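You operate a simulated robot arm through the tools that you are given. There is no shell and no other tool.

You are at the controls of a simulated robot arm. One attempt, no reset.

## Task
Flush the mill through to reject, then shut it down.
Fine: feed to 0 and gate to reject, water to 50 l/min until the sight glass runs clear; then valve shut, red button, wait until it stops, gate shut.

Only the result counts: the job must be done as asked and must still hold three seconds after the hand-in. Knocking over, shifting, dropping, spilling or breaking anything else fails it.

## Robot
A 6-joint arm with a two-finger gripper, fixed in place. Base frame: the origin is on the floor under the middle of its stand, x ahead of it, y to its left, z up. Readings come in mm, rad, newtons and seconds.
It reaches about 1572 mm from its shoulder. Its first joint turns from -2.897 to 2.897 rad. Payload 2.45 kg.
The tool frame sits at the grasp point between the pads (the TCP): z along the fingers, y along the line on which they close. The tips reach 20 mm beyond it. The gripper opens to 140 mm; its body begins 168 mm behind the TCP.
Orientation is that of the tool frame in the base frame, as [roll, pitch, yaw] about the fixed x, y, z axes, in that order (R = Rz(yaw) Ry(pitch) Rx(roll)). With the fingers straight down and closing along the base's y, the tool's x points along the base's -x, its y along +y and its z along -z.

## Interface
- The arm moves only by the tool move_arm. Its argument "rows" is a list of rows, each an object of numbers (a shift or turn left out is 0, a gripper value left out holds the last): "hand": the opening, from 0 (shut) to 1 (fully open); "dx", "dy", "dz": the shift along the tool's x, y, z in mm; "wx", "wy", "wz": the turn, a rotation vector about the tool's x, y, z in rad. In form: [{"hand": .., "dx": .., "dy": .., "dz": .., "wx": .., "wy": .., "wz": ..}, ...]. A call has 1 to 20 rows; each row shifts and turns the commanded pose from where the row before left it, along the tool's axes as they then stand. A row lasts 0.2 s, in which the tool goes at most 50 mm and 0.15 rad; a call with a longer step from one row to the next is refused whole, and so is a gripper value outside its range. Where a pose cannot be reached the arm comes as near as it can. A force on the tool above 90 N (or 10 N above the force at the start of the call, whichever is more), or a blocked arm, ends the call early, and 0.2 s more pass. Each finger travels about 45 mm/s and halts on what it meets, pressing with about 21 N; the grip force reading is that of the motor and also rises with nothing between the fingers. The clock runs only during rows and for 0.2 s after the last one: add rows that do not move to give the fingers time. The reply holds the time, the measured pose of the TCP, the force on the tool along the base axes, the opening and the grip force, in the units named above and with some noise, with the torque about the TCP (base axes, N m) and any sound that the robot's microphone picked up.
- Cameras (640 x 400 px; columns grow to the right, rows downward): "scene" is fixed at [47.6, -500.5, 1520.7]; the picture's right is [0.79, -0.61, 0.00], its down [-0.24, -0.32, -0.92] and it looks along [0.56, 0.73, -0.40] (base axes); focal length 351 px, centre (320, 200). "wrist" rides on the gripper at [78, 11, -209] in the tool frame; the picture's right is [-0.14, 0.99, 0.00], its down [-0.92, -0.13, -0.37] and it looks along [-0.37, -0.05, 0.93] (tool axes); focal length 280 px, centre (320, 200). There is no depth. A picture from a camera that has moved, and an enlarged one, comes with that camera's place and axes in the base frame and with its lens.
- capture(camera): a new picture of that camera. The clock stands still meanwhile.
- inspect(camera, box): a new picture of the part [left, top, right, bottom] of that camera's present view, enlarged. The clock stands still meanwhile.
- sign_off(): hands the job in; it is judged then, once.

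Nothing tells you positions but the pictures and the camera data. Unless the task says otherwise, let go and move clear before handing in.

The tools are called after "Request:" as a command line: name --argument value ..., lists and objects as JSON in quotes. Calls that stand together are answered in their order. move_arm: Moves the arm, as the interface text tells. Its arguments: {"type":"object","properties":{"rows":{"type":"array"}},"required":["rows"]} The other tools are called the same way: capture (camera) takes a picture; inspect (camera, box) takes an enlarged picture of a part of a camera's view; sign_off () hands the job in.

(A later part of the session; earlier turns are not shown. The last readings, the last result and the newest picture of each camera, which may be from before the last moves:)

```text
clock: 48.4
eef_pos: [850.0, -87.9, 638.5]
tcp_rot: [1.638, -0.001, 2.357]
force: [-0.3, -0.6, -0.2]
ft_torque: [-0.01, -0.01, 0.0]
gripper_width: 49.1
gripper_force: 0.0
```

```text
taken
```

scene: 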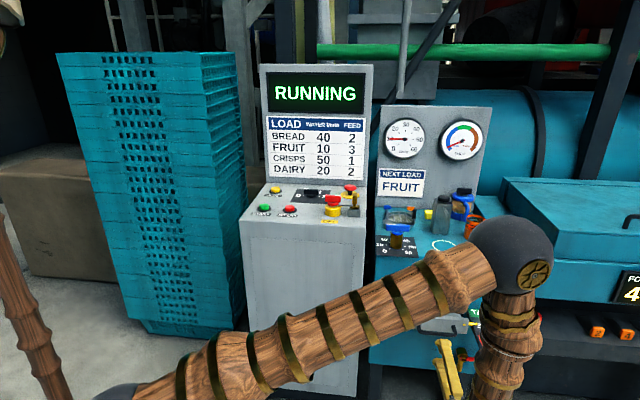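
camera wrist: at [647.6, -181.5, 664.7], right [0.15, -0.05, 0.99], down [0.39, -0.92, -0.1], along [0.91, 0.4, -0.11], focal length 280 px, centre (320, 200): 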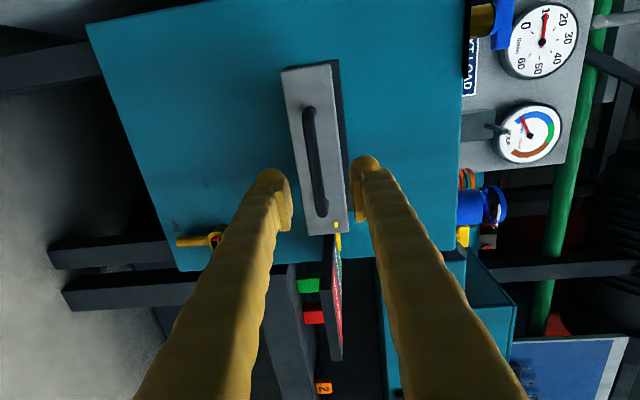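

I'm lined up in front of the handle. I'll zoom in for the exact height before moving on.

Request:
inspect --camera "wrist" --box '[240, 50, 400, 250]'

Request:
inspect --camera "scene" --box '[375, 190, 455, 265]'

```text
2.00 times, centred on (320, 150) of wrist
camera zoom: at [647.6, -181.5, 664.7], right [0.15, -0.05, 0.99], down [0.39, -0.92, -0.1], along [0.91, 0.4, -0.11], focal length 561 px, centre (320, 300)
```

zoom: 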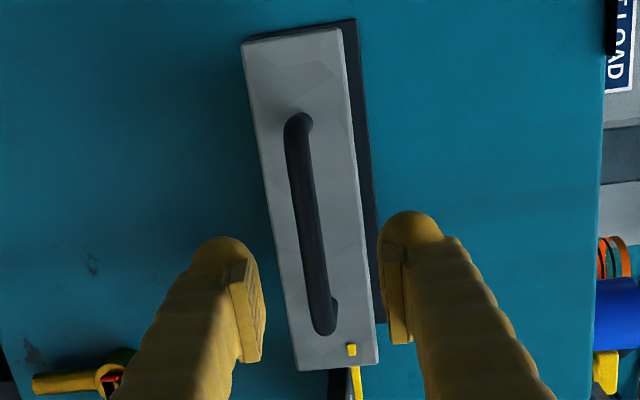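

```text
5.33 times, centred on (415, 228) of scene
camera zoom: at [47.6, -500.5, 1520.7], right [0.79, -0.61, 0.0], down [-0.24, -0.32, -0.92], along [0.56, 0.73, -0.4], focal length 1874 px, centre (-187, 53)
```

zoom: 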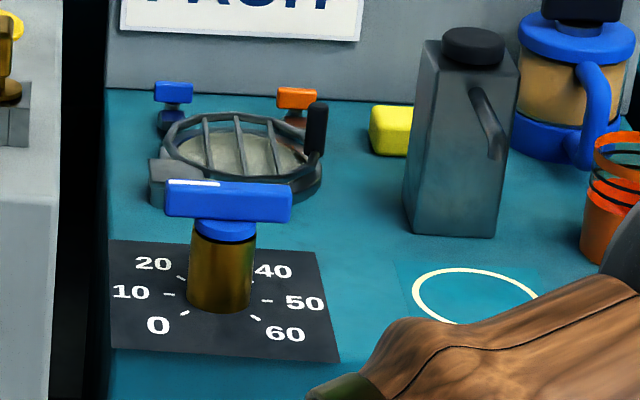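

The bar is centred between the finger lines. I'll advance along the fingers until the bar is at the grasp point, then check.

Request:
move_arm --rows '[{"dy": -4, "dz": 20}, {"dz": 20}, {"dz": 20}, {"dz": 15}, {"dz": 12}, {"dz": 9}, {}]'

Request:
capture --camera "wrist"

Request:
inspect --camera "scene" --box '[365, 280, 525, 380]'

```text
clock: 50.0
eef_pos: [918.7, -23.7, 630.1]
tcp_rot: [1.638, 0.0, 2.358]
force: [0.7, -0.3, -0.1]
ft_torque: [0.0, 0.03, 0.0]
gripper_width: 48.7
gripper_force: 0.1
```

```text
taken
camera wrist: at [716.1, -116.1, 655.9], right [0.15, -0.05, 0.99], down [0.39, -0.92, -0.1], along [0.91, 0.4, -0.11], focal length 280 px, centre (320, 200)
```

wrist: 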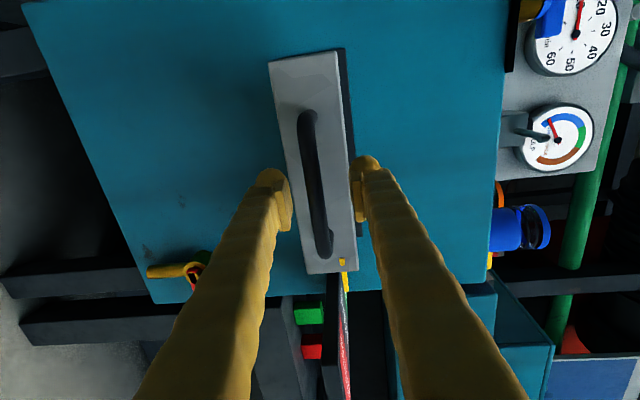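

```text
4.00 times, centred on (445, 330) of scene
camera zoom: at [47.6, -500.5, 1520.7], right [0.79, -0.61, 0.0], down [-0.24, -0.32, -0.92], along [0.56, 0.73, -0.4], focal length 1405 px, centre (-180, -320)
```

zoom: 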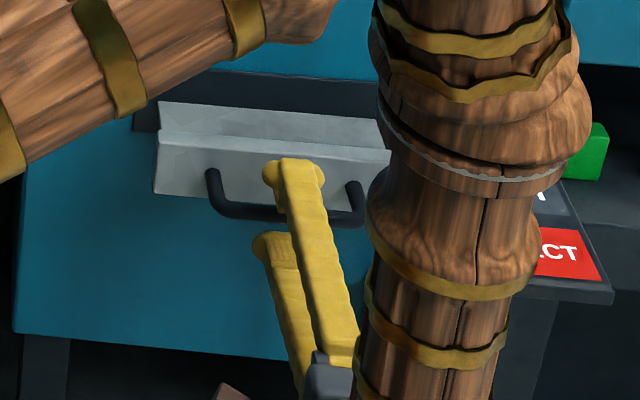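

Request:
inspect --camera "wrist" --box '[240, 40, 400, 290]'

Request:
inspect --camera "scene" --box '[405, 310, 465, 350]'

```text
1.60 times, centred on (320, 165) of wrist
camera zoom: at [716.1, -116.1, 655.9], right [0.15, -0.05, 0.99], down [0.39, -0.92, -0.1], along [0.91, 0.4, -0.11], focal length 449 px, centre (320, 256)
```

zoom: 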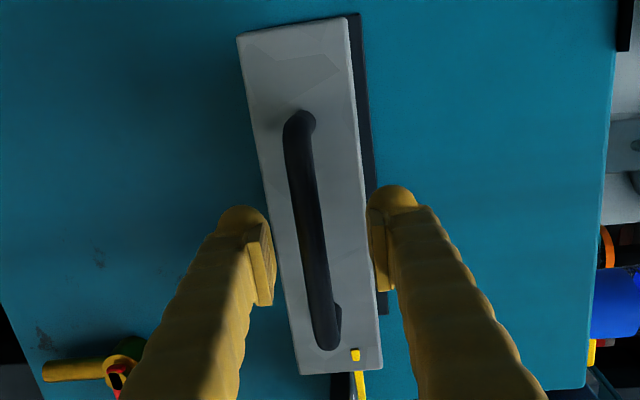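

```text
10.00 times, centred on (435, 330) of scene
camera zoom: at [47.6, -500.5, 1520.7], right [0.79, -0.61, 0.0], down [-0.24, -0.32, -0.92], along [0.56, 0.73, -0.4], focal length 3513 px, centre (-830, -1100)
```

zoom: 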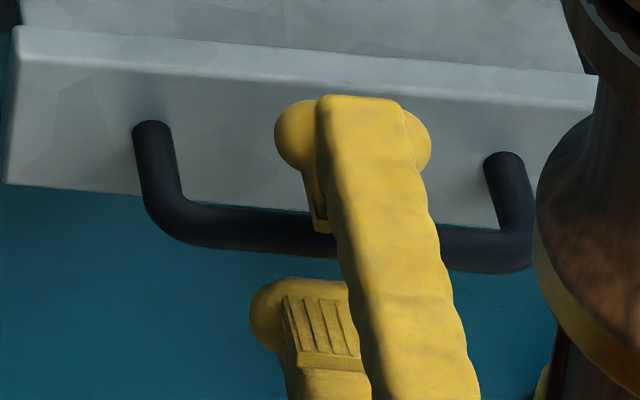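

The bar lies about 6 mm below the grasp centre and at the right depth. I'll lower by that amount and close on it.

Request:
move_arm --rows '[{"dy": -5.5, "dz": 3}, {"hand": 0.0}, {}, {}, {}, {}]'

Request:
inspect --camera "wrist" --box '[240, 40, 400, 290]'

Request:
inspect --camera "scene" --box '[405, 310, 465, 350]'

```text
clock: 51.4
eef_pos: [920.3, -21.9, 625.6]
tcp_rot: [1.636, 0.0, 2.357]
force: [-3.1, 4.7, 27.9]
ft_torque: [0.75, 0.43, 0.06]
gripper_width: 12.3
gripper_force: 39.1
```

```text
1.60 times, centred on (320, 165) of wrist
camera zoom: at [717.4, -115.0, 651.1], right [0.14, -0.05, 0.99], down [0.39, -0.92, -0.1], along [0.91, 0.4, -0.11], focal length 449 px, centre (320, 256)
```

zoom: 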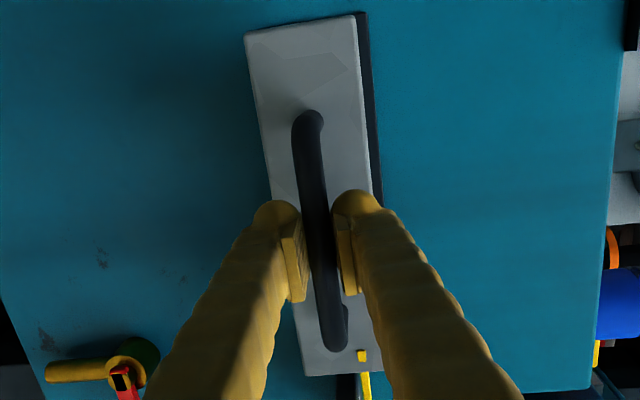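

```text
10.00 times, centred on (435, 330) of scene
camera zoom: at [47.6, -500.5, 1520.7], right [0.79, -0.61, 0.0], down [-0.24, -0.32, -0.92], along [0.56, 0.73, -0.4], focal length 3513 px, centre (-830, -1100)
```

zoom: 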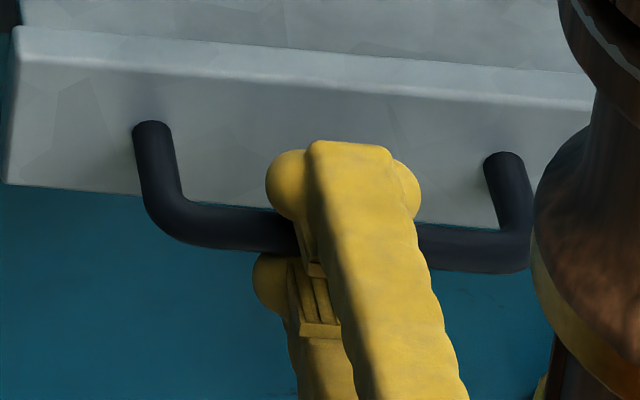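

I've gripped the handle at 12.3 mm wide. I'll relieve the vertical load and pull straight outward, first by about 60 mm.

Request:
move_arm --rows '[{"dy": 1.0}, {"dz": -10, "dy": -0.67}, {"dz": -10, "dy": -0.67}, {"dz": -10, "dy": -0.67}, {"dz": -10, "dy": -0.67}, {"dz": -10, "dy": -0.67}, {"dz": -10, "dy": -0.67}, {}]'

Request:
capture --camera "scene"

Request:
capture --camera "wrist"

```text
clock: 53.2
eef_pos: [877.2, -63.9, 624.7]
tcp_rot: [1.635, 0.0, 2.359]
force: [-15.2, 15.3, 65.1]
ft_torque: [0.82, 0.02, 0.23]
gripper_width: 12.7
gripper_force: 39.9
```

```text
taken
```

scene: 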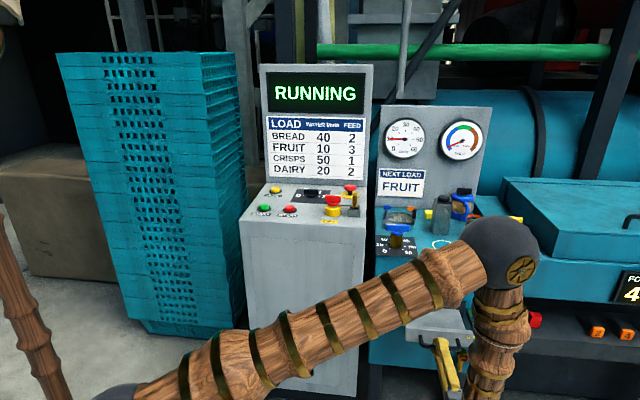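

```text
taken
camera wrist: at [675.1, -158.1, 650.7], right [0.14, -0.05, 0.99], down [0.39, -0.92, -0.1], along [0.91, 0.4, -0.11], focal length 280 px, centre (320, 200)
```

wrist: 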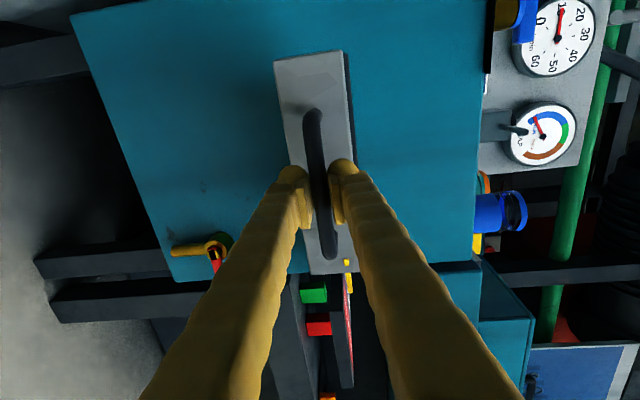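

The drawer moved out 60 mm. I'll relieve the vertical load and check the pointer against the label plate.

Request:
move_arm --rows '[{"dy": 2.0}, {}]'

Request:
inspect --camera "wrist" --box '[270, 230, 400, 400]'

Request:
inspect --camera "scene" --box '[365, 280, 545, 400]'

```text
clock: 53.8
eef_pos: [877.5, -65.2, 624.5]
tcp_rot: [1.642, 0.0, 2.357]
force: [-1.9, -2.8, 27.6]
ft_torque: [-0.53, -0.75, -0.15]
gripper_width: 12.1
gripper_force: 38.7
```

```text
2.35 times, centred on (335, 315) of wrist
camera zoom: at [675.0, -157.6, 651.7], right [0.15, -0.05, 0.99], down [0.38, -0.92, -0.1], along [0.91, 0.39, -0.11], focal length 660 px, centre (285, -71)
```

zoom: 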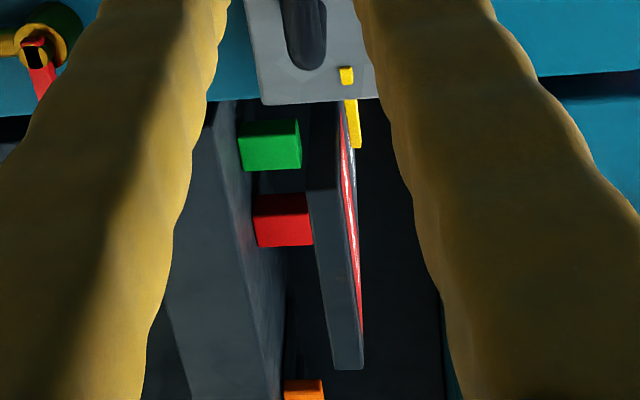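

```text
3.33 times, centred on (455, 340) of scene
camera zoom: at [47.6, -500.5, 1520.7], right [0.79, -0.61, 0.0], down [-0.24, -0.32, -0.92], along [0.56, 0.73, -0.4], focal length 1171 px, centre (-130, -267)
```

zoom: 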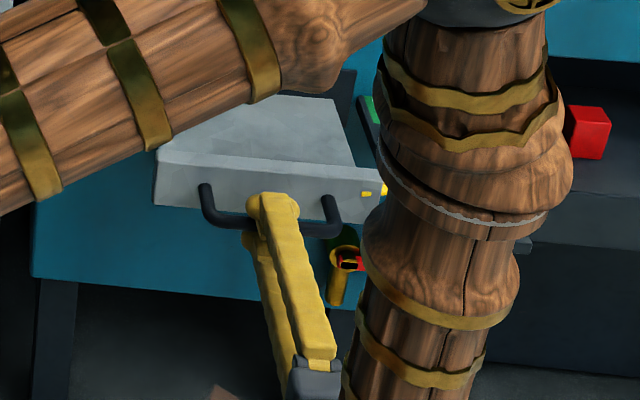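

The labels are hidden by the arm; by my measurements the label pitch is 65–70 mm and I've pulled about 61 mm. I'll pull a few millimetres more, watching for a stop.

Request:
move_arm --rows '[{"dy": 1.0}, {"dz": -3, "dy": -0.1}, {"dz": -3, "dy": -0.1}, {}]'

```text
clock: 54.8
eef_pos: [873.2, -67.5, 625.9]
tcp_rot: [1.641, -0.001, 2.355]
force: [12.7, -16.0, -30.9]
ft_torque: [-0.82, -0.52, -0.17]
gripper_width: 12.0
gripper_force: 38.4
```

Request:
move_arm --rows '[{"dz": -2, "dy": -0.8}, {}, {"hand": 0.35}, {}, {}, {}, {"dz": -25}, {"dz": -40}, {"dz": -40}, {"dz": -40}]'

Request:
capture --camera "wrist"

Request:
capture --camera "scene"

```text
clock: 57.0
eef_pos: [771.6, -172.5, 638.4]
tcp_rot: [1.638, -0.002, 2.357]
force: [-0.2, 0.4, 0.0]
ft_torque: [0.0, 0.02, -0.03]
gripper_width: 48.9
gripper_force: 0.0
```

```text
taken
camera wrist: at [569.9, -265.3, 664.4], right [0.15, -0.05, 0.99], down [0.39, -0.92, -0.1], along [0.91, 0.4, -0.11], focal length 280 px, centre (320, 200)
```

wrist: 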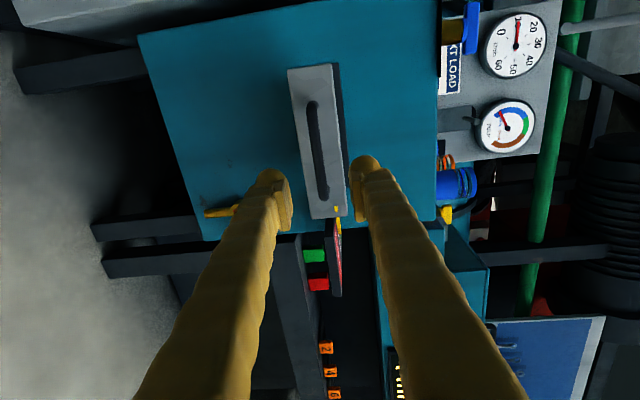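

```text
taken
```

scene: 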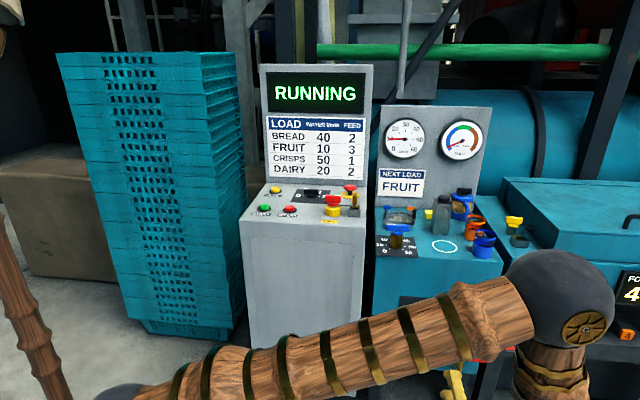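

The handle is released and the drawer is out about 67 mm. I'll raise the arm, level the tool back to fingers-down, and then check the pointer against the labels.

Request:
move_arm --rows '[{"dy": 36.2, "dz": -2.4}, {"dy": 36.2, "dz": -2.4}, {"dy": 36.2, "dz": -2.4}, {"dy": 36.2, "dz": -2.4}, {"dy": 36.2, "dz": -2.4}, {"dy": 36.2, "dz": -2.4}, {"dy": 36.2, "dz": -2.4}, {"dy": 36.2, "dz": -2.4}, {"wx": 0.125}, {"wx": 0.125}, {"wx": 0.125}, {"wx": 0.125}, {"wx": 0.125}, {"wx": 0.125}, {"wx": 0.125}, {"wx": 0.125}, {}]'

Request:
capture --camera "wrist"

Request:
capture --camera "scene"

```text
clock: 60.6
eef_pos: [769.6, -172.0, 925.8]
tcp_rot: [2.639, 0.001, 2.358]
force: [-0.2, -0.4, 0.2]
ft_torque: [0.01, -0.01, -0.02]
gripper_width: 49.3
gripper_force: 0.1
```

```text
taken
camera wrist: at [650.2, -181.5, 1115.7], right [0.71, 0.52, 0.48], down [0.45, -0.86, 0.26], along [0.54, 0.03, -0.84], focal length 280 px, centre (320, 200)
```

wrist: 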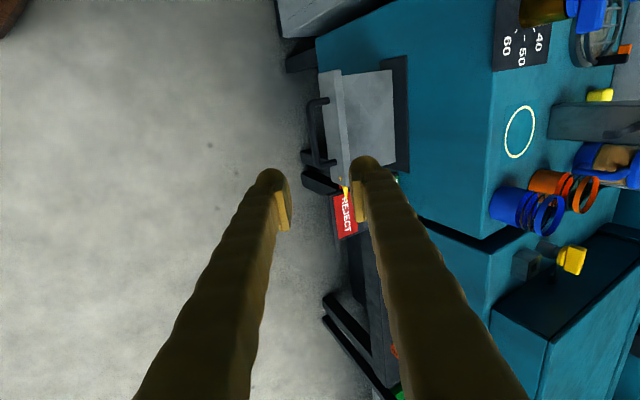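

```text
taken
```

scene: 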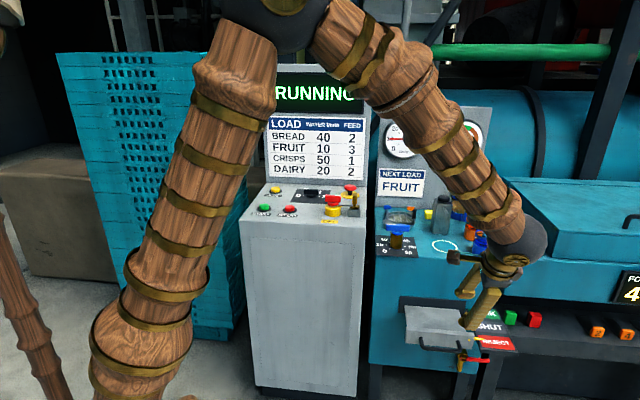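

Request:
inspect --camera "wrist" --box '[300, 150, 400, 250]'

Request:
inspect --camera "scene" --box '[385, 290, 545, 390]'

Request:
inspect --camera "scene" --box '[375, 190, 455, 265]'

```text
4.00 times, centred on (350, 200) of wrist
camera zoom: at [650.2, -181.5, 1115.7], right [0.71, 0.52, 0.48], down [0.45, -0.86, 0.26], along [0.54, 0.03, -0.84], focal length 1122 px, centre (200, 200)
```

zoom: 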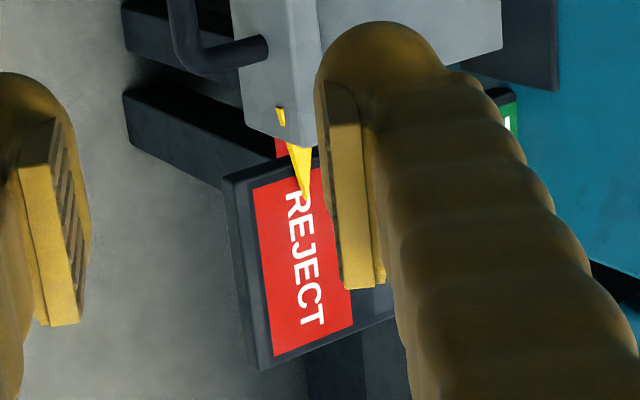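

```text
4.00 times, centred on (465, 340) of scene
camera zoom: at [47.6, -500.5, 1520.7], right [0.79, -0.61, 0.0], down [-0.24, -0.32, -0.92], along [0.56, 0.73, -0.4], focal length 1405 px, centre (-260, -360)
```

zoom: 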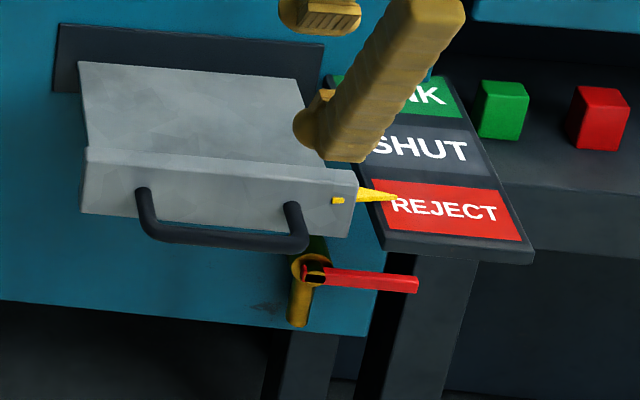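

```text
5.33 times, centred on (415, 228) of scene
camera zoom: at [47.6, -500.5, 1520.7], right [0.79, -0.61, 0.0], down [-0.24, -0.32, -0.92], along [0.56, 0.73, -0.4], focal length 1874 px, centre (-187, 53)
```

zoom: 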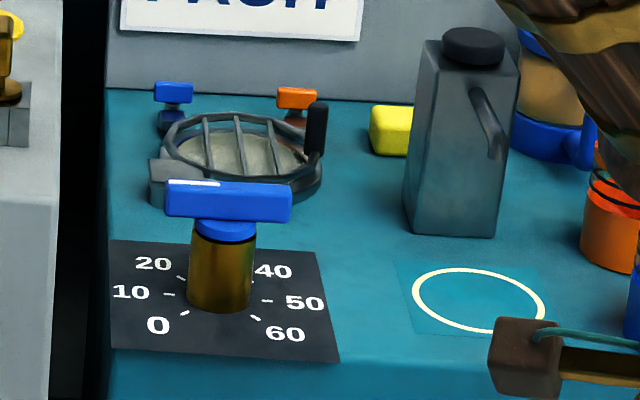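

The pointer sits squarely on REJECT. Next is the water valve, so I'll level the tool, rise, and move over the valve at about (970, 233).

Request:
move_arm --rows '[{"wx": 0.126}, {"wx": 0.126}, {"wx": 0.126}, {"wx": 0.124}, {"dz": -42}, {"dz": -42}, {"dz": -42}, {"dz": -42}, {"dz": -42}, {"dx": 14.5, "dy": 42.8}, {"dx": 14.5, "dy": 42.8}, {"dx": 14.5, "dy": 42.8}, {"dx": 14.5, "dy": 42.8}, {"dx": 14.5, "dy": 42.8}, {"dx": 14.5, "dy": 42.8}, {"dx": 14.5, "dy": 42.8}, {"dx": 14.5, "dy": 42.8}, {"dx": 14.5, "dy": 42.8}, {"dx": 14.5, "dy": 42.8}]'

Request:
capture --camera "wrist"

```text
clock: 64.6
eef_pos: [970.0, 234.0, 1134.7]
tcp_rot: [3.141, 0.0, 2.357]
force: [-0.1, -0.2, -0.3]
ft_torque: [0.03, -0.03, 0.0]
gripper_width: 49.2
gripper_force: 0.1
```

```text
taken
camera wrist: at [923.0, 295.7, 1344.3], right [0.8, 0.6, 0.0], down [0.56, -0.74, 0.37], along [0.22, -0.29, -0.93], focal length 280 px, centre (320, 200)
```

wrist: 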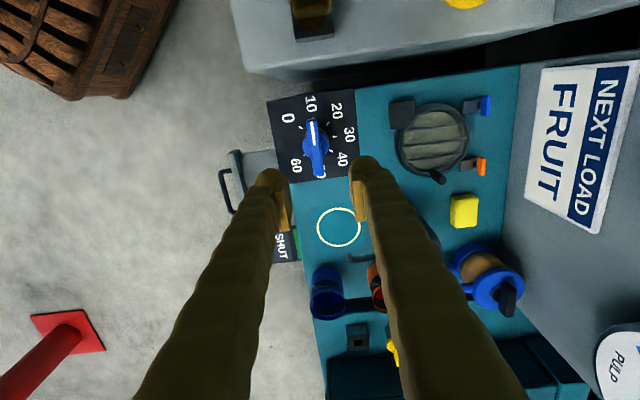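

I'm above the valve, and its handle mark points to 10 as expected. I'll zoom in to refine its position.

Request:
inspect --camera "wrist" --box '[255, 80, 375, 200]'

Request:
inspect --camera "wrist" --box '[375, 80, 505, 210]'

```text
3.33 times, centred on (315, 140) of wrist
camera zoom: at [923.0, 295.7, 1344.3], right [0.8, 0.6, 0.0], down [0.56, -0.74, 0.37], along [0.22, -0.29, -0.93], focal length 935 px, centre (337, 400)
```

zoom: 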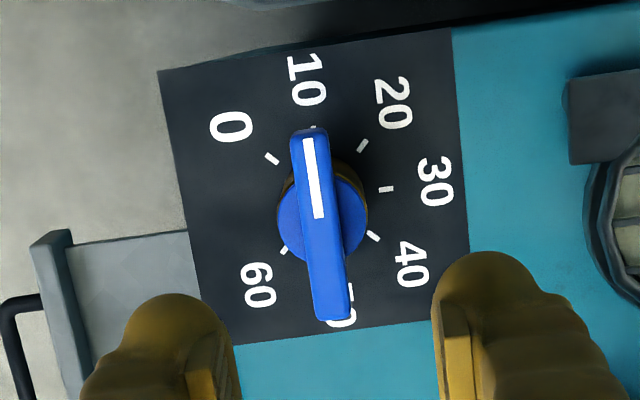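

```text
3.08 times, centred on (440, 145) of wrist
camera zoom: at [923.0, 295.7, 1344.3], right [0.8, 0.6, 0.0], down [0.56, -0.74, 0.37], along [0.22, -0.29, -0.93], focal length 863 px, centre (-49, 369)
```

zoom: 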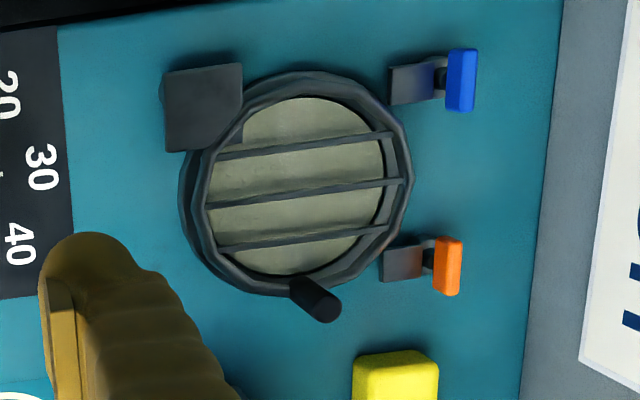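

The valve's pivot comes out at about (969, 220.5), with the bar top at about z=920. The turn to 50 is half a turn clockwise, so I'll first wind the wrist half a turn the other way up here.

Request:
move_arm --rows '[{"dx": -8.8, "dy": -10.3}, {"wz": -0.1496}, {"wz": -0.1496}, {"wz": -0.1496}, {"wz": -0.1496}, {"wz": -0.1496}, {"wz": -0.1496}, {"wz": -0.1496}, {"wz": -0.1496}, {"wz": -0.1496}, {"wz": -0.1496}, {"wz": -0.1496}, {"wz": -0.1496}, {"wz": -0.1496}, {"wz": -0.1496}, {"wz": -0.1496}, {"wz": -0.1496}, {"wz": -0.1496}, {"wz": -0.1496}, {"wz": -0.1496}]'

Request:
move_arm --rows '[{"wz": -0.1496}, {"wz": -0.1496}, {"dz": 40}, {"dz": 40}, {"dz": 25}, {}]'

Request:
capture --camera "wrist"

Request:
inspect --camera "scene" --box '[365, 160, 485, 265]'

```text
clock: 68.8
eef_pos: [968.6, 220.0, 1135.5]
tcp_rot: [-3.14, 0.0, -1.082]
force: [0.4, -0.1, 0.2]
ft_torque: [-0.02, -0.01, -0.01]
gripper_width: 49.0
gripper_force: 0.0
```

```text
clock: 70.2
eef_pos: [966.9, 220.7, 1030.5]
tcp_rot: [-3.139, 0.001, -0.785]
force: [0.5, 0.2, -0.3]
ft_torque: [-0.03, -0.02, -0.03]
gripper_width: 49.2
gripper_force: 0.1
```

```text
taken
camera wrist: at [1014.9, 156.2, 1240.4], right [-0.8, -0.6, 0.0], down [-0.56, 0.74, 0.37], along [-0.22, 0.29, -0.93], focal length 280 px, centre (320, 200)
```

wrist: 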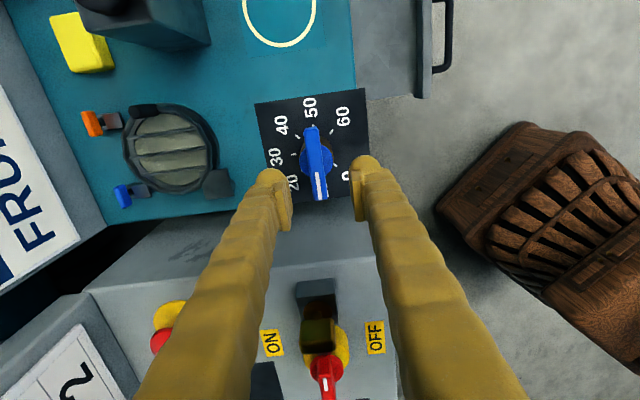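

```text
3.81 times, centred on (425, 212) of scene
camera zoom: at [47.6, -500.5, 1520.7], right [0.79, -0.61, 0.0], down [-0.24, -0.32, -0.92], along [0.56, 0.73, -0.4], focal length 1338 px, centre (-80, 152)
```

zoom: 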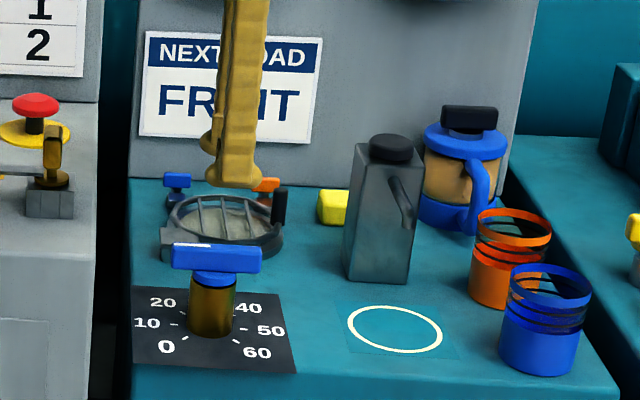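

Request:
inspect --camera "wrist" --box '[245, 80, 385, 220]'

```text
2.86 times, centred on (315, 150) of wrist
camera zoom: at [1014.9, 156.2, 1240.4], right [-0.8, -0.6, 0.0], down [-0.56, 0.74, 0.37], along [-0.22, 0.29, -0.93], focal length 801 px, centre (334, 343)
```

zoom: 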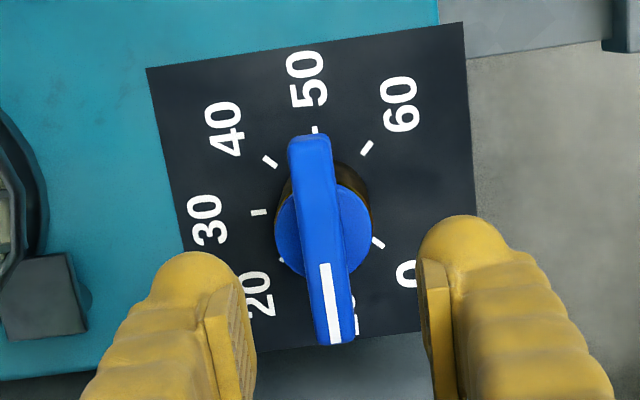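

The two opposite views average to a pivot at (968, 224.5). I'll centre there and descend astride the bar.

Request:
move_arm --rows '[{"dx": -2.9, "dy": -2.9, "dz": 20}, {"dz": 30}, {"dz": 25}, {"dz": 18}, {"dz": 12}, {"dz": 7.5}, {}]'

Request:
capture --camera "wrist"

Request:
inspect --camera "scene" --box '[365, 190, 445, 260]'

```text
clock: 71.8
eef_pos: [968.6, 224.7, 919.1]
tcp_rot: [-3.14, -0.001, -0.784]
force: [0.8, -0.1, -0.9]
ft_torque: [0.02, 0.0, 0.02]
gripper_width: 49.0
gripper_force: 0.1
```

```text
taken
camera wrist: at [1015.4, 160.2, 1127.6], right [-0.8, -0.6, 0.0], down [-0.56, 0.74, 0.37], along [-0.22, 0.3, -0.93], focal length 280 px, centre (320, 200)
```

wrist: 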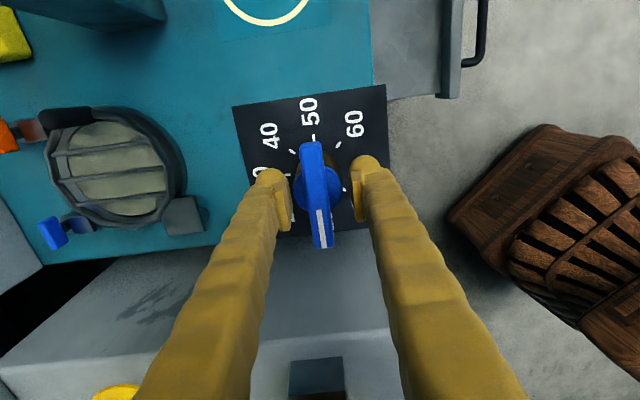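

```text
5.71 times, centred on (405, 225) of scene
camera zoom: at [47.6, -500.5, 1520.7], right [0.79, -0.61, 0.0], down [-0.24, -0.32, -0.92], along [0.56, 0.73, -0.4], focal length 2007 px, centre (-166, 57)
```

zoom: 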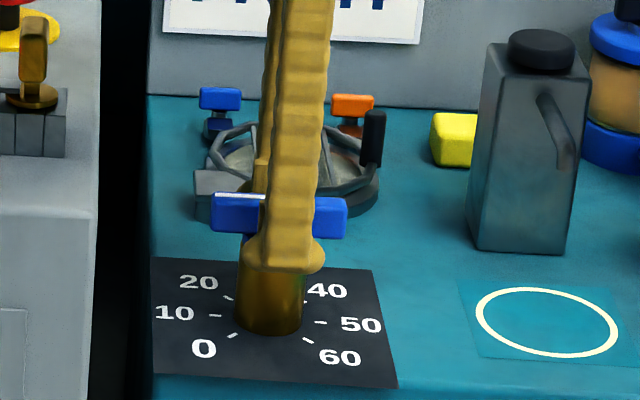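

The fingertips look a few millimetres below the bar's underside, so I'll raise slightly to grip the bar only and then close.

Request:
move_arm --rows '[{"dz": -6}, {"hand": 0.0}, {}, {}, {}, {}]'

Request:
inspect --camera "wrist" --box '[220, 80, 420, 280]'

Request:
inspect --camera "scene" --box '[365, 190, 445, 260]'

```text
clock: 73.2
eef_pos: [969.8, 223.7, 923.4]
tcp_rot: [-3.139, -0.001, -0.785]
force: [41.4, 30.5, -11.7]
ft_torque: [0.25, -0.44, -0.07]
gripper_width: 16.2
gripper_force: 42.0
```

```text
2.00 times, centred on (320, 180) of wrist
camera zoom: at [1016.6, 161.1, 1133.1], right [-0.8, -0.6, 0.0], down [-0.56, 0.74, 0.37], along [-0.22, 0.3, -0.93], focal length 561 px, centre (320, 240)
```

zoom: 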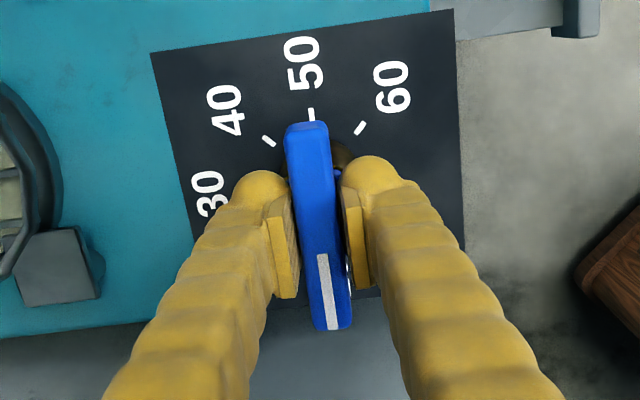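

```text
5.71 times, centred on (405, 225) of scene
camera zoom: at [47.6, -500.5, 1520.7], right [0.79, -0.61, 0.0], down [-0.24, -0.32, -0.92], along [0.56, 0.73, -0.4], focal length 2007 px, centre (-166, 57)
```

zoom: 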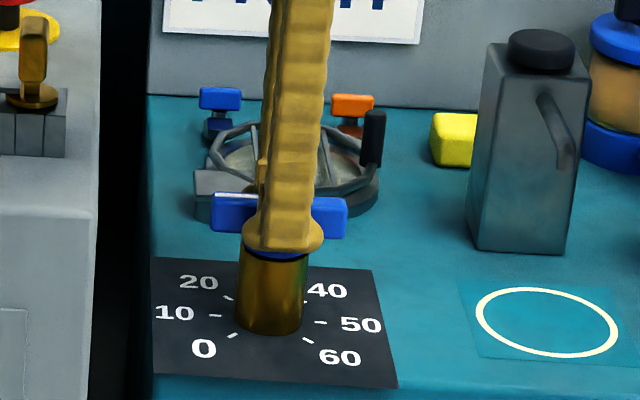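

I've gripped the bar at 16.2 mm with a side load of about 51 N. I'll recentre to relieve it.

Request:
move_arm --rows '[{"dy": -1.8}, {}, {}]'

```text
clock: 74.0
eef_pos: [969.5, 225.2, 923.1]
tcp_rot: [-3.141, 0.0, -0.785]
force: [23.5, 10.6, -8.1]
ft_torque: [0.12, -0.16, -0.02]
gripper_width: 16.4
gripper_force: 41.3
```

Request:
move_arm --rows '[{"dy": -0.9}, {"wz": 0.1}, {"wz": 0.1}, {"wz": 0.1}, {"wz": 0.1}, {"wz": 0.1}, {}]'

Request:
inspect --camera "wrist" --box '[220, 80, 420, 280]'

Request:
inspect --camera "scene" --box '[365, 100, 495, 270]'

```text
clock: 75.6
eef_pos: [968.4, 224.8, 924.1]
tcp_rot: [3.139, 0.002, -1.285]
force: [-13.2, -26.7, -26.3]
ft_torque: [-0.23, 0.08, 0.0]
gripper_width: 16.1
gripper_force: 42.0
```

```text
2.00 times, centred on (320, 180) of wrist
camera zoom: at [981.1, 146.8, 1133.8], right [-0.99, -0.15, 0.0], down [-0.13, 0.92, 0.37], along [-0.06, 0.36, -0.93], focal length 561 px, centre (320, 240)
```

zoom: 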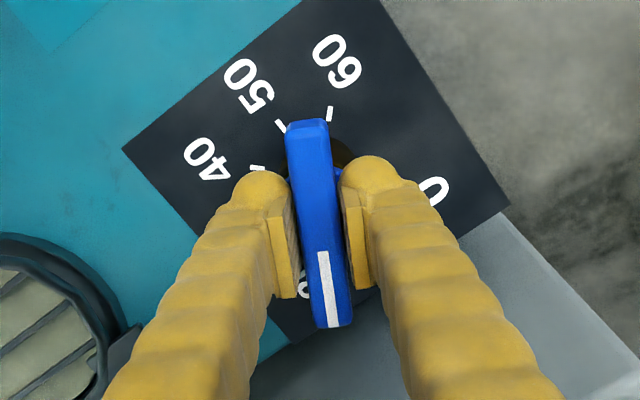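

```text
2.35 times, centred on (430, 185) of scene
camera zoom: at [47.6, -500.5, 1520.7], right [0.79, -0.61, 0.0], down [-0.24, -0.32, -0.92], along [0.56, 0.73, -0.4], focal length 827 px, centre (61, 235)
```

zoom: 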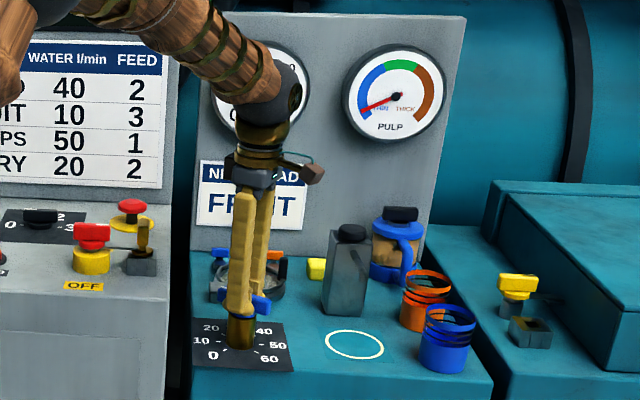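

The knob follows the turn. I'll make small centring corrections and continue clockwise toward 50.

Request:
move_arm --rows '[{"dx": 0.7, "dy": 0.7, "dz": 0.7}, {"wz": 0.1}, {"wz": 0.1}, {"wz": 0.1}, {"wz": 0.1}, {"wz": 0.1}, {}]'

```text
clock: 77.2
eef_pos: [969.1, 225.7, 923.1]
tcp_rot: [3.141, 0.002, -1.787]
force: [-35.2, -11.7, -21.3]
ft_torque: [-0.23, 0.3, 0.01]
gripper_width: 16.1
gripper_force: 41.8
```

Request:
move_arm --rows '[{"dx": 0.7, "dy": 1.1, "dz": 0.5}, {"wz": 0.1}, {"wz": 0.1}, {"wz": 0.1}, {"wz": 0.1}, {"wz": 0.1}, {}]'

```text
clock: 78.8
eef_pos: [969.0, 224.8, 924.8]
tcp_rot: [-3.141, 0.004, -2.286]
force: [-25.7, 38.0, -1.3]
ft_torque: [0.45, 0.23, 0.05]
gripper_width: 15.9
gripper_force: 41.8
```

Request:
move_arm --rows '[{"dx": -0.4, "dy": 1.5}, {"wz": 0.1}, {"wz": 0.1}, {"wz": 0.1}, {"wz": 0.1}, {"wz": 0.1}, {}]'

Request:
inspect --camera "wrist" --box '[220, 80, 420, 280]'

```text
clock: 80.4
eef_pos: [967.9, 225.7, 924.0]
tcp_rot: [3.141, 0.002, -2.785]
force: [1.3, 20.6, 5.9]
ft_torque: [0.19, -0.05, -0.01]
gripper_width: 16.0
gripper_force: 41.6
```

```text
2.00 times, centred on (320, 180) of wrist
camera zoom: at [890.7, 208.0, 1134.0], right [-0.22, 0.98, 0.0], down [0.91, 0.2, 0.37], along [0.36, 0.08, -0.93], focal length 561 px, centre (320, 240)
```

zoom: 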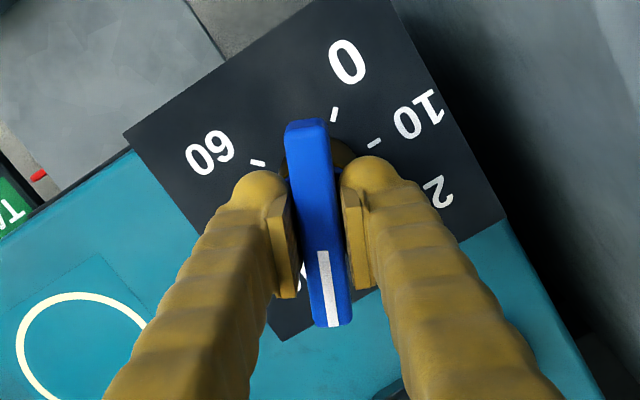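

Request:
move_arm --rows '[{"dy": 0.5}, {"wz": 0.1}, {"wz": 0.1}, {"wz": 0.1}, {"wz": 0.1}, {"wz": 0.1}, {"wz": 0.1}, {}]'

```text
clock: 82.2
eef_pos: [967.3, 226.7, 924.2]
tcp_rot: [3.14, -0.001, 2.898]
force: [20.7, -10.7, 4.2]
ft_torque: [-0.13, -0.38, -0.01]
gripper_width: 16.0
gripper_force: 41.8
```

Request:
move_arm --rows '[{"dx": -0.6}, {"wz": 0.1}, {"wz": 0.1}, {"wz": 0.1}, {"wz": 0.1}, {"wz": 0.1}, {"wz": 0.042}, {}]'

Request:
inspect --camera "wrist" --box '[220, 80, 420, 280]'

Request:
inspect --camera "scene" --box '[365, 100, 495, 270]'

```text
clock: 84.0
eef_pos: [968.1, 226.8, 924.6]
tcp_rot: [3.141, 0.0, 2.355]
force: [19.7, -9.9, 9.9]
ft_torque: [-0.18, -0.2, -0.02]
gripper_width: 16.1
gripper_force: 41.8
```

```text
2.00 times, centred on (320, 180) of wrist
camera zoom: at [920.3, 288.8, 1134.1], right [0.8, 0.6, 0.0], down [0.56, -0.74, 0.37], along [0.22, -0.29, -0.93], focal length 561 px, centre (320, 240)
```

zoom: 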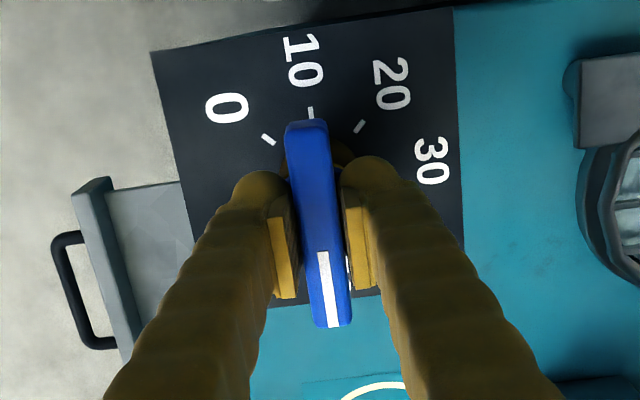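

```text
2.35 times, centred on (430, 185) of scene
camera zoom: at [47.6, -500.5, 1520.7], right [0.79, -0.61, 0.0], down [-0.24, -0.32, -0.92], along [0.56, 0.73, -0.4], focal length 827 px, centre (61, 235)
```

zoom: 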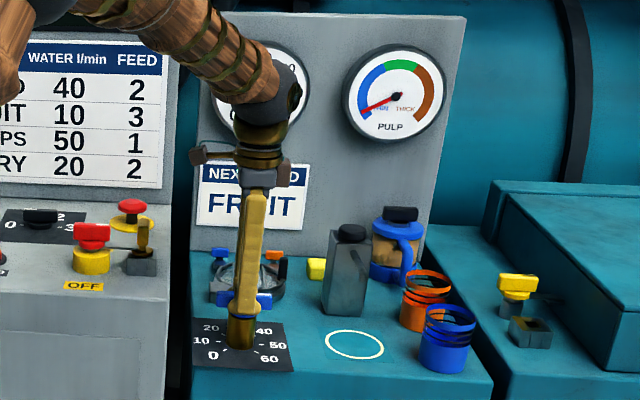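

The handle now points at 50. I'll look at the sight glass, then release, rise and step aside so that the flow gauge is visible.

Request:
move_arm --rows '[{"hand": 0.35}, {}, {}, {}, {"dz": -30}, {"dz": -40}, {"dz": -40}, {"dz": -40}, {}]'

Request:
capture --camera "wrist"

Request:
capture --camera "scene"

```text
clock: 86.0
eef_pos: [967.4, 222.3, 1074.1]
tcp_rot: [3.141, 0.001, 2.356]
force: [-0.1, 0.4, -0.2]
ft_torque: [0.0, 0.04, 0.03]
gripper_width: 49.0
gripper_force: 0.0
```

```text
taken
camera wrist: at [919.5, 284.8, 1285.0], right [0.8, 0.6, 0.0], down [0.56, -0.74, 0.37], along [0.22, -0.29, -0.93], focal length 280 px, centre (320, 200)
```

wrist: 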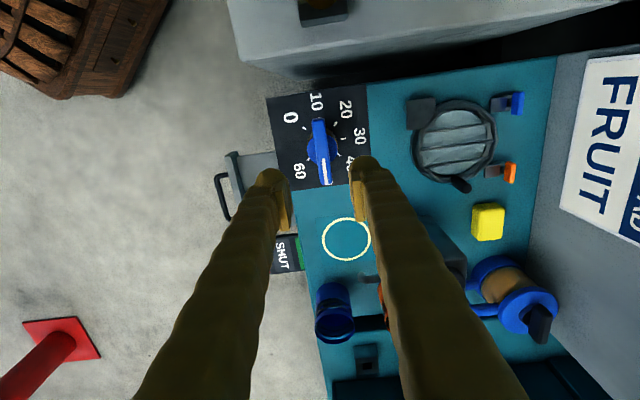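

```text
taken
```

scene: 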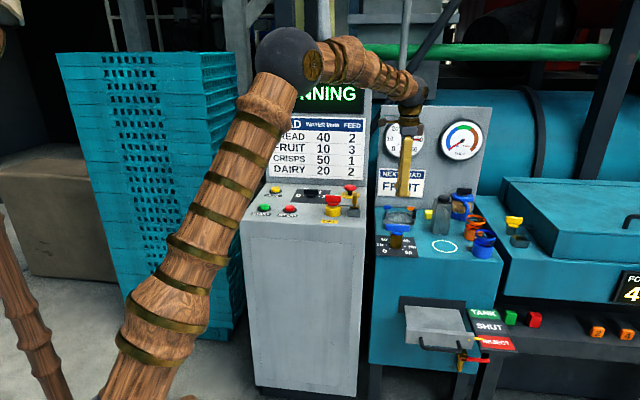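

Request:
inspect --camera "wrist" --box '[265, 70, 525, 230]'

Request:
move_arm --rows '[{"dz": -40}, {"dz": -30}, {"dx": -45}, {"dx": -45}, {"dx": -45}, {"dx": -35}]'

Request:
inspect --camera "scene" --box '[365, 100, 525, 270]'

Request:
capture --camera "scene"

```text
2.46 times, centred on (395, 150) of wrist
camera zoom: at [919.5, 284.8, 1285.0], right [0.8, 0.6, 0.0], down [0.56, -0.74, 0.37], along [0.22, -0.29, -0.93], focal length 690 px, centre (135, 323)
```

zoom: 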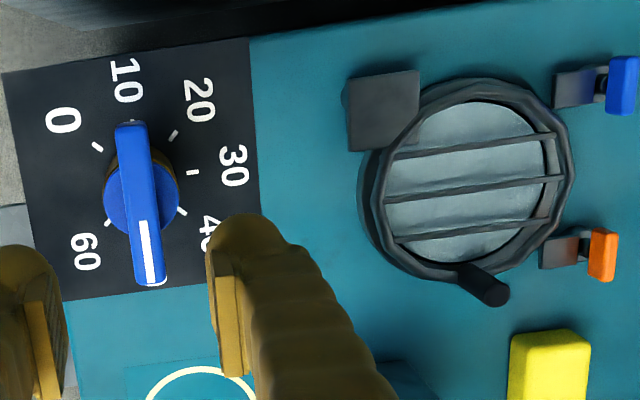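

```text
clock: 87.4
eef_pos: [1089.7, 104.3, 1143.6]
tcp_rot: [3.141, 0.001, 2.357]
force: [0.0, 0.3, -0.6]
ft_torque: [-0.04, -0.03, -0.01]
gripper_width: 49.0
gripper_force: 0.1
```

```text
2.35 times, centred on (445, 185) of scene
camera zoom: at [47.6, -500.5, 1520.7], right [0.79, -0.61, 0.0], down [-0.24, -0.32, -0.92], along [0.56, 0.73, -0.4], focal length 827 px, centre (26, 235)
```

zoom: 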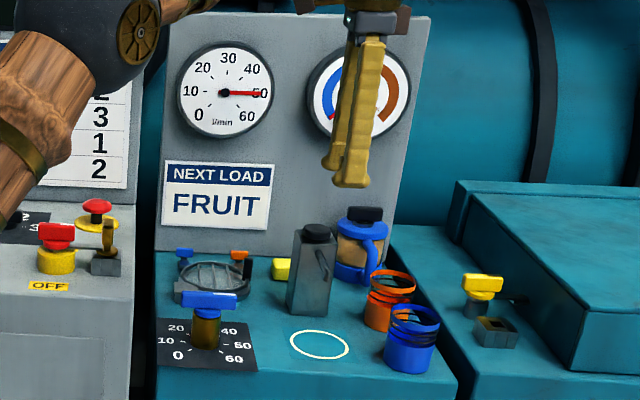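

```text
taken
```

scene: 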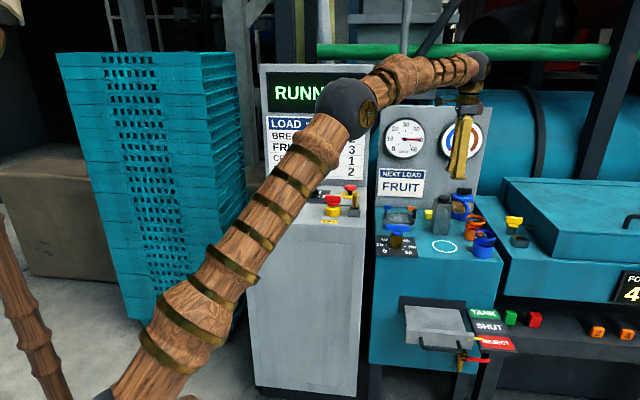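

The flow gauge reads 50 and the sight glass is turning from murky toward clear blue-grey. I'll wait and compare until it stops changing.

Request:
inspect --camera "scene" --box '[380, 198, 430, 230]'

Request:
move_arm --rows '[{}, {}, {}, {}, {}, {}, {}, {}, {}, {}, {}, {}, {}, {}, {}, {}, {}, {}, {}, {}]'

Request:
inspect --camera "scene" --box '[380, 198, 430, 230]'

Request:
inspect --camera "wrist" --box '[220, 0, 640, 200]'

```text
12.50 times, centred on (405, 214) of scene
camera zoom: at [47.6, -500.5, 1520.7], right [0.79, -0.61, 0.0], down [-0.24, -0.32, -0.92], along [0.56, 0.73, -0.4], focal length 4391 px, centre (-742, 25)
```

zoom: 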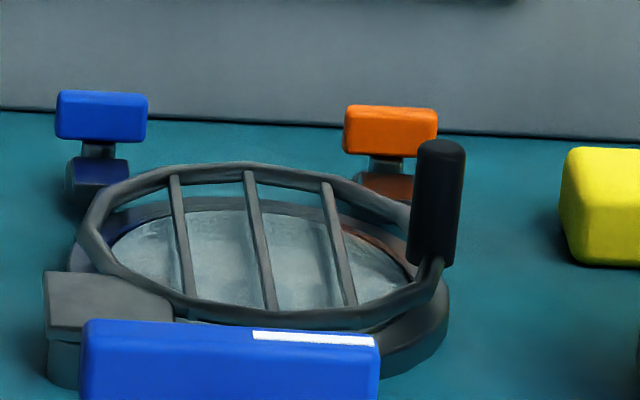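

```text
clock: 91.6
eef_pos: [1088.1, 104.5, 1143.6]
tcp_rot: [3.139, 0.001, 2.355]
force: [-0.2, 0.0, -0.1]
ft_torque: [-0.01, 0.02, -0.02]
gripper_width: 49.2
gripper_force: 0.0
```

```text
12.50 times, centred on (405, 214) of scene
camera zoom: at [47.6, -500.5, 1520.7], right [0.79, -0.61, 0.0], down [-0.24, -0.32, -0.92], along [0.56, 0.73, -0.4], focal length 4391 px, centre (-742, 25)
```

zoom: 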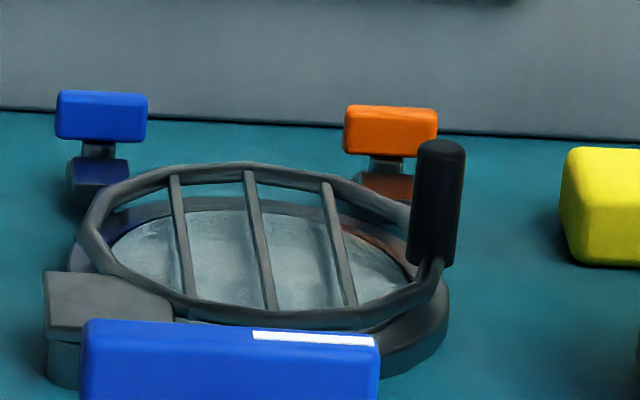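

```text
1.52 times, centred on (430, 100) of wrist
camera zoom: at [1040.7, 166.5, 1353.5], right [0.8, 0.6, 0.0], down [0.56, -0.74, 0.37], along [0.22, -0.29, -0.93], focal length 427 px, centre (152, 352)
```

zoom: 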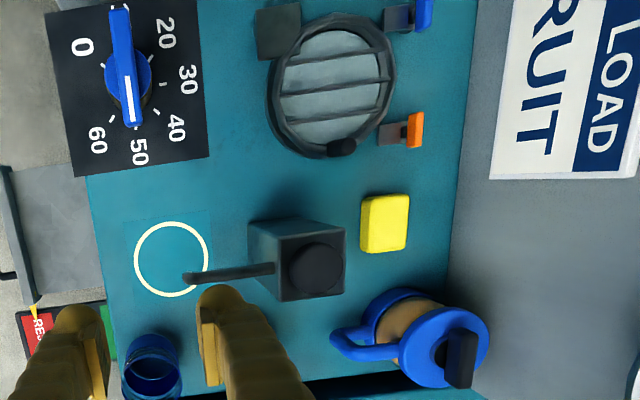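

The sight glass looks clear and no longer changes. I'll wait a little longer to be safe, then go back over the valve along the same path to shut it.

Request:
move_arm --rows '[{}, {}, {}, {}, {}, {}, {}, {}, {}, {}, {}, {}, {}, {}, {}, {}, {}, {}, {}, {}]'

Request:
inspect --camera "scene" --box '[380, 198, 430, 230]'

Request:
move_arm --rows '[{"dx": 45}, {"dx": 45}, {"dx": 45}, {"dx": 35}, {"dz": 30}, {"dz": 40}, {}]'

Request:
capture --camera "wrist"

```text
clock: 95.8
eef_pos: [1088.5, 103.9, 1143.5]
tcp_rot: [3.14, -0.001, 2.355]
force: [0.3, 0.1, 0.7]
ft_torque: [0.01, -0.03, 0.01]
gripper_width: 48.9
gripper_force: 0.0
```

```text
12.50 times, centred on (405, 214) of scene
camera zoom: at [47.6, -500.5, 1520.7], right [0.79, -0.61, 0.0], down [-0.24, -0.32, -0.92], along [0.56, 0.73, -0.4], focal length 4391 px, centre (-742, 25)
```

zoom: 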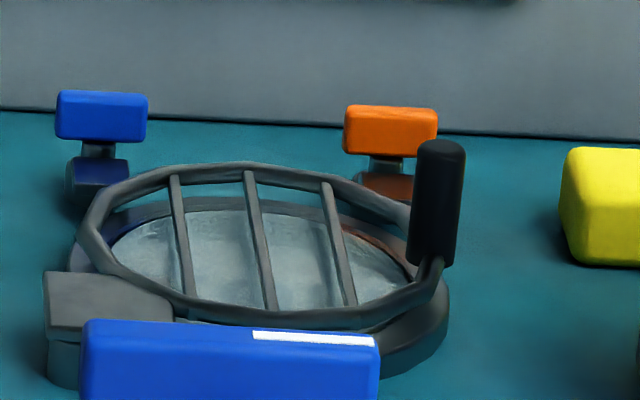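

```text
clock: 97.4
eef_pos: [972.5, 228.3, 1076.8]
tcp_rot: [3.14, 0.0, 2.355]
force: [-0.1, 0.6, -0.1]
ft_torque: [-0.03, -0.02, -0.01]
gripper_width: 49.2
gripper_force: 0.0
```

```text
taken
camera wrist: at [924.3, 289.5, 1286.5], right [0.8, 0.6, 0.0], down [0.56, -0.74, 0.37], along [0.22, -0.29, -0.93], focal length 280 px, centre (320, 200)
```

wrist: 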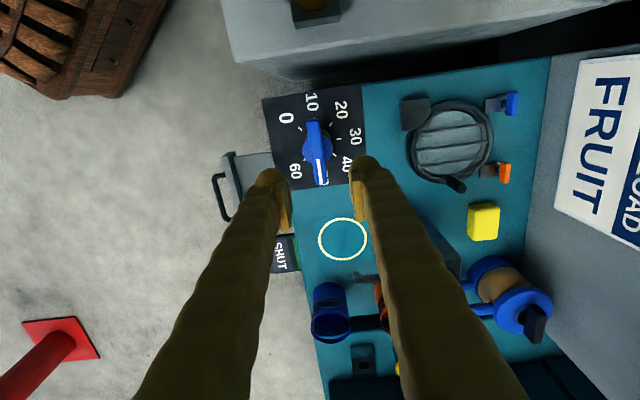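

The reading is about 6 mm off from what I expected, so I'll pause a moment and check the pose before going down.

Request:
move_arm --rows '[{}, {}, {}]'

Request:
inspect --camera "wrist" --box '[245, 70, 385, 210]'

```text
clock: 98.2
eef_pos: [971.4, 227.1, 1076.5]
tcp_rot: [3.139, -0.001, 2.357]
force: [-0.9, 0.3, -0.1]
ft_torque: [0.06, 0.01, 0.03]
gripper_width: 49.1
gripper_force: 0.1
```

```text
2.86 times, centred on (315, 140) of wrist
camera zoom: at [924.2, 289.4, 1286.8], right [0.8, 0.6, 0.0], down [0.56, -0.74, 0.37], along [0.22, -0.29, -0.93], focal length 801 px, centre (334, 371)
```

zoom: 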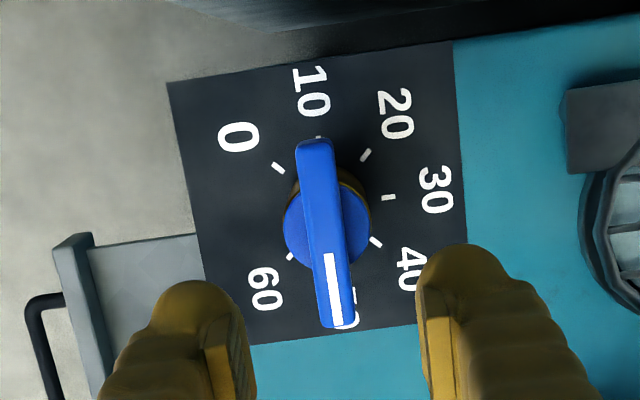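

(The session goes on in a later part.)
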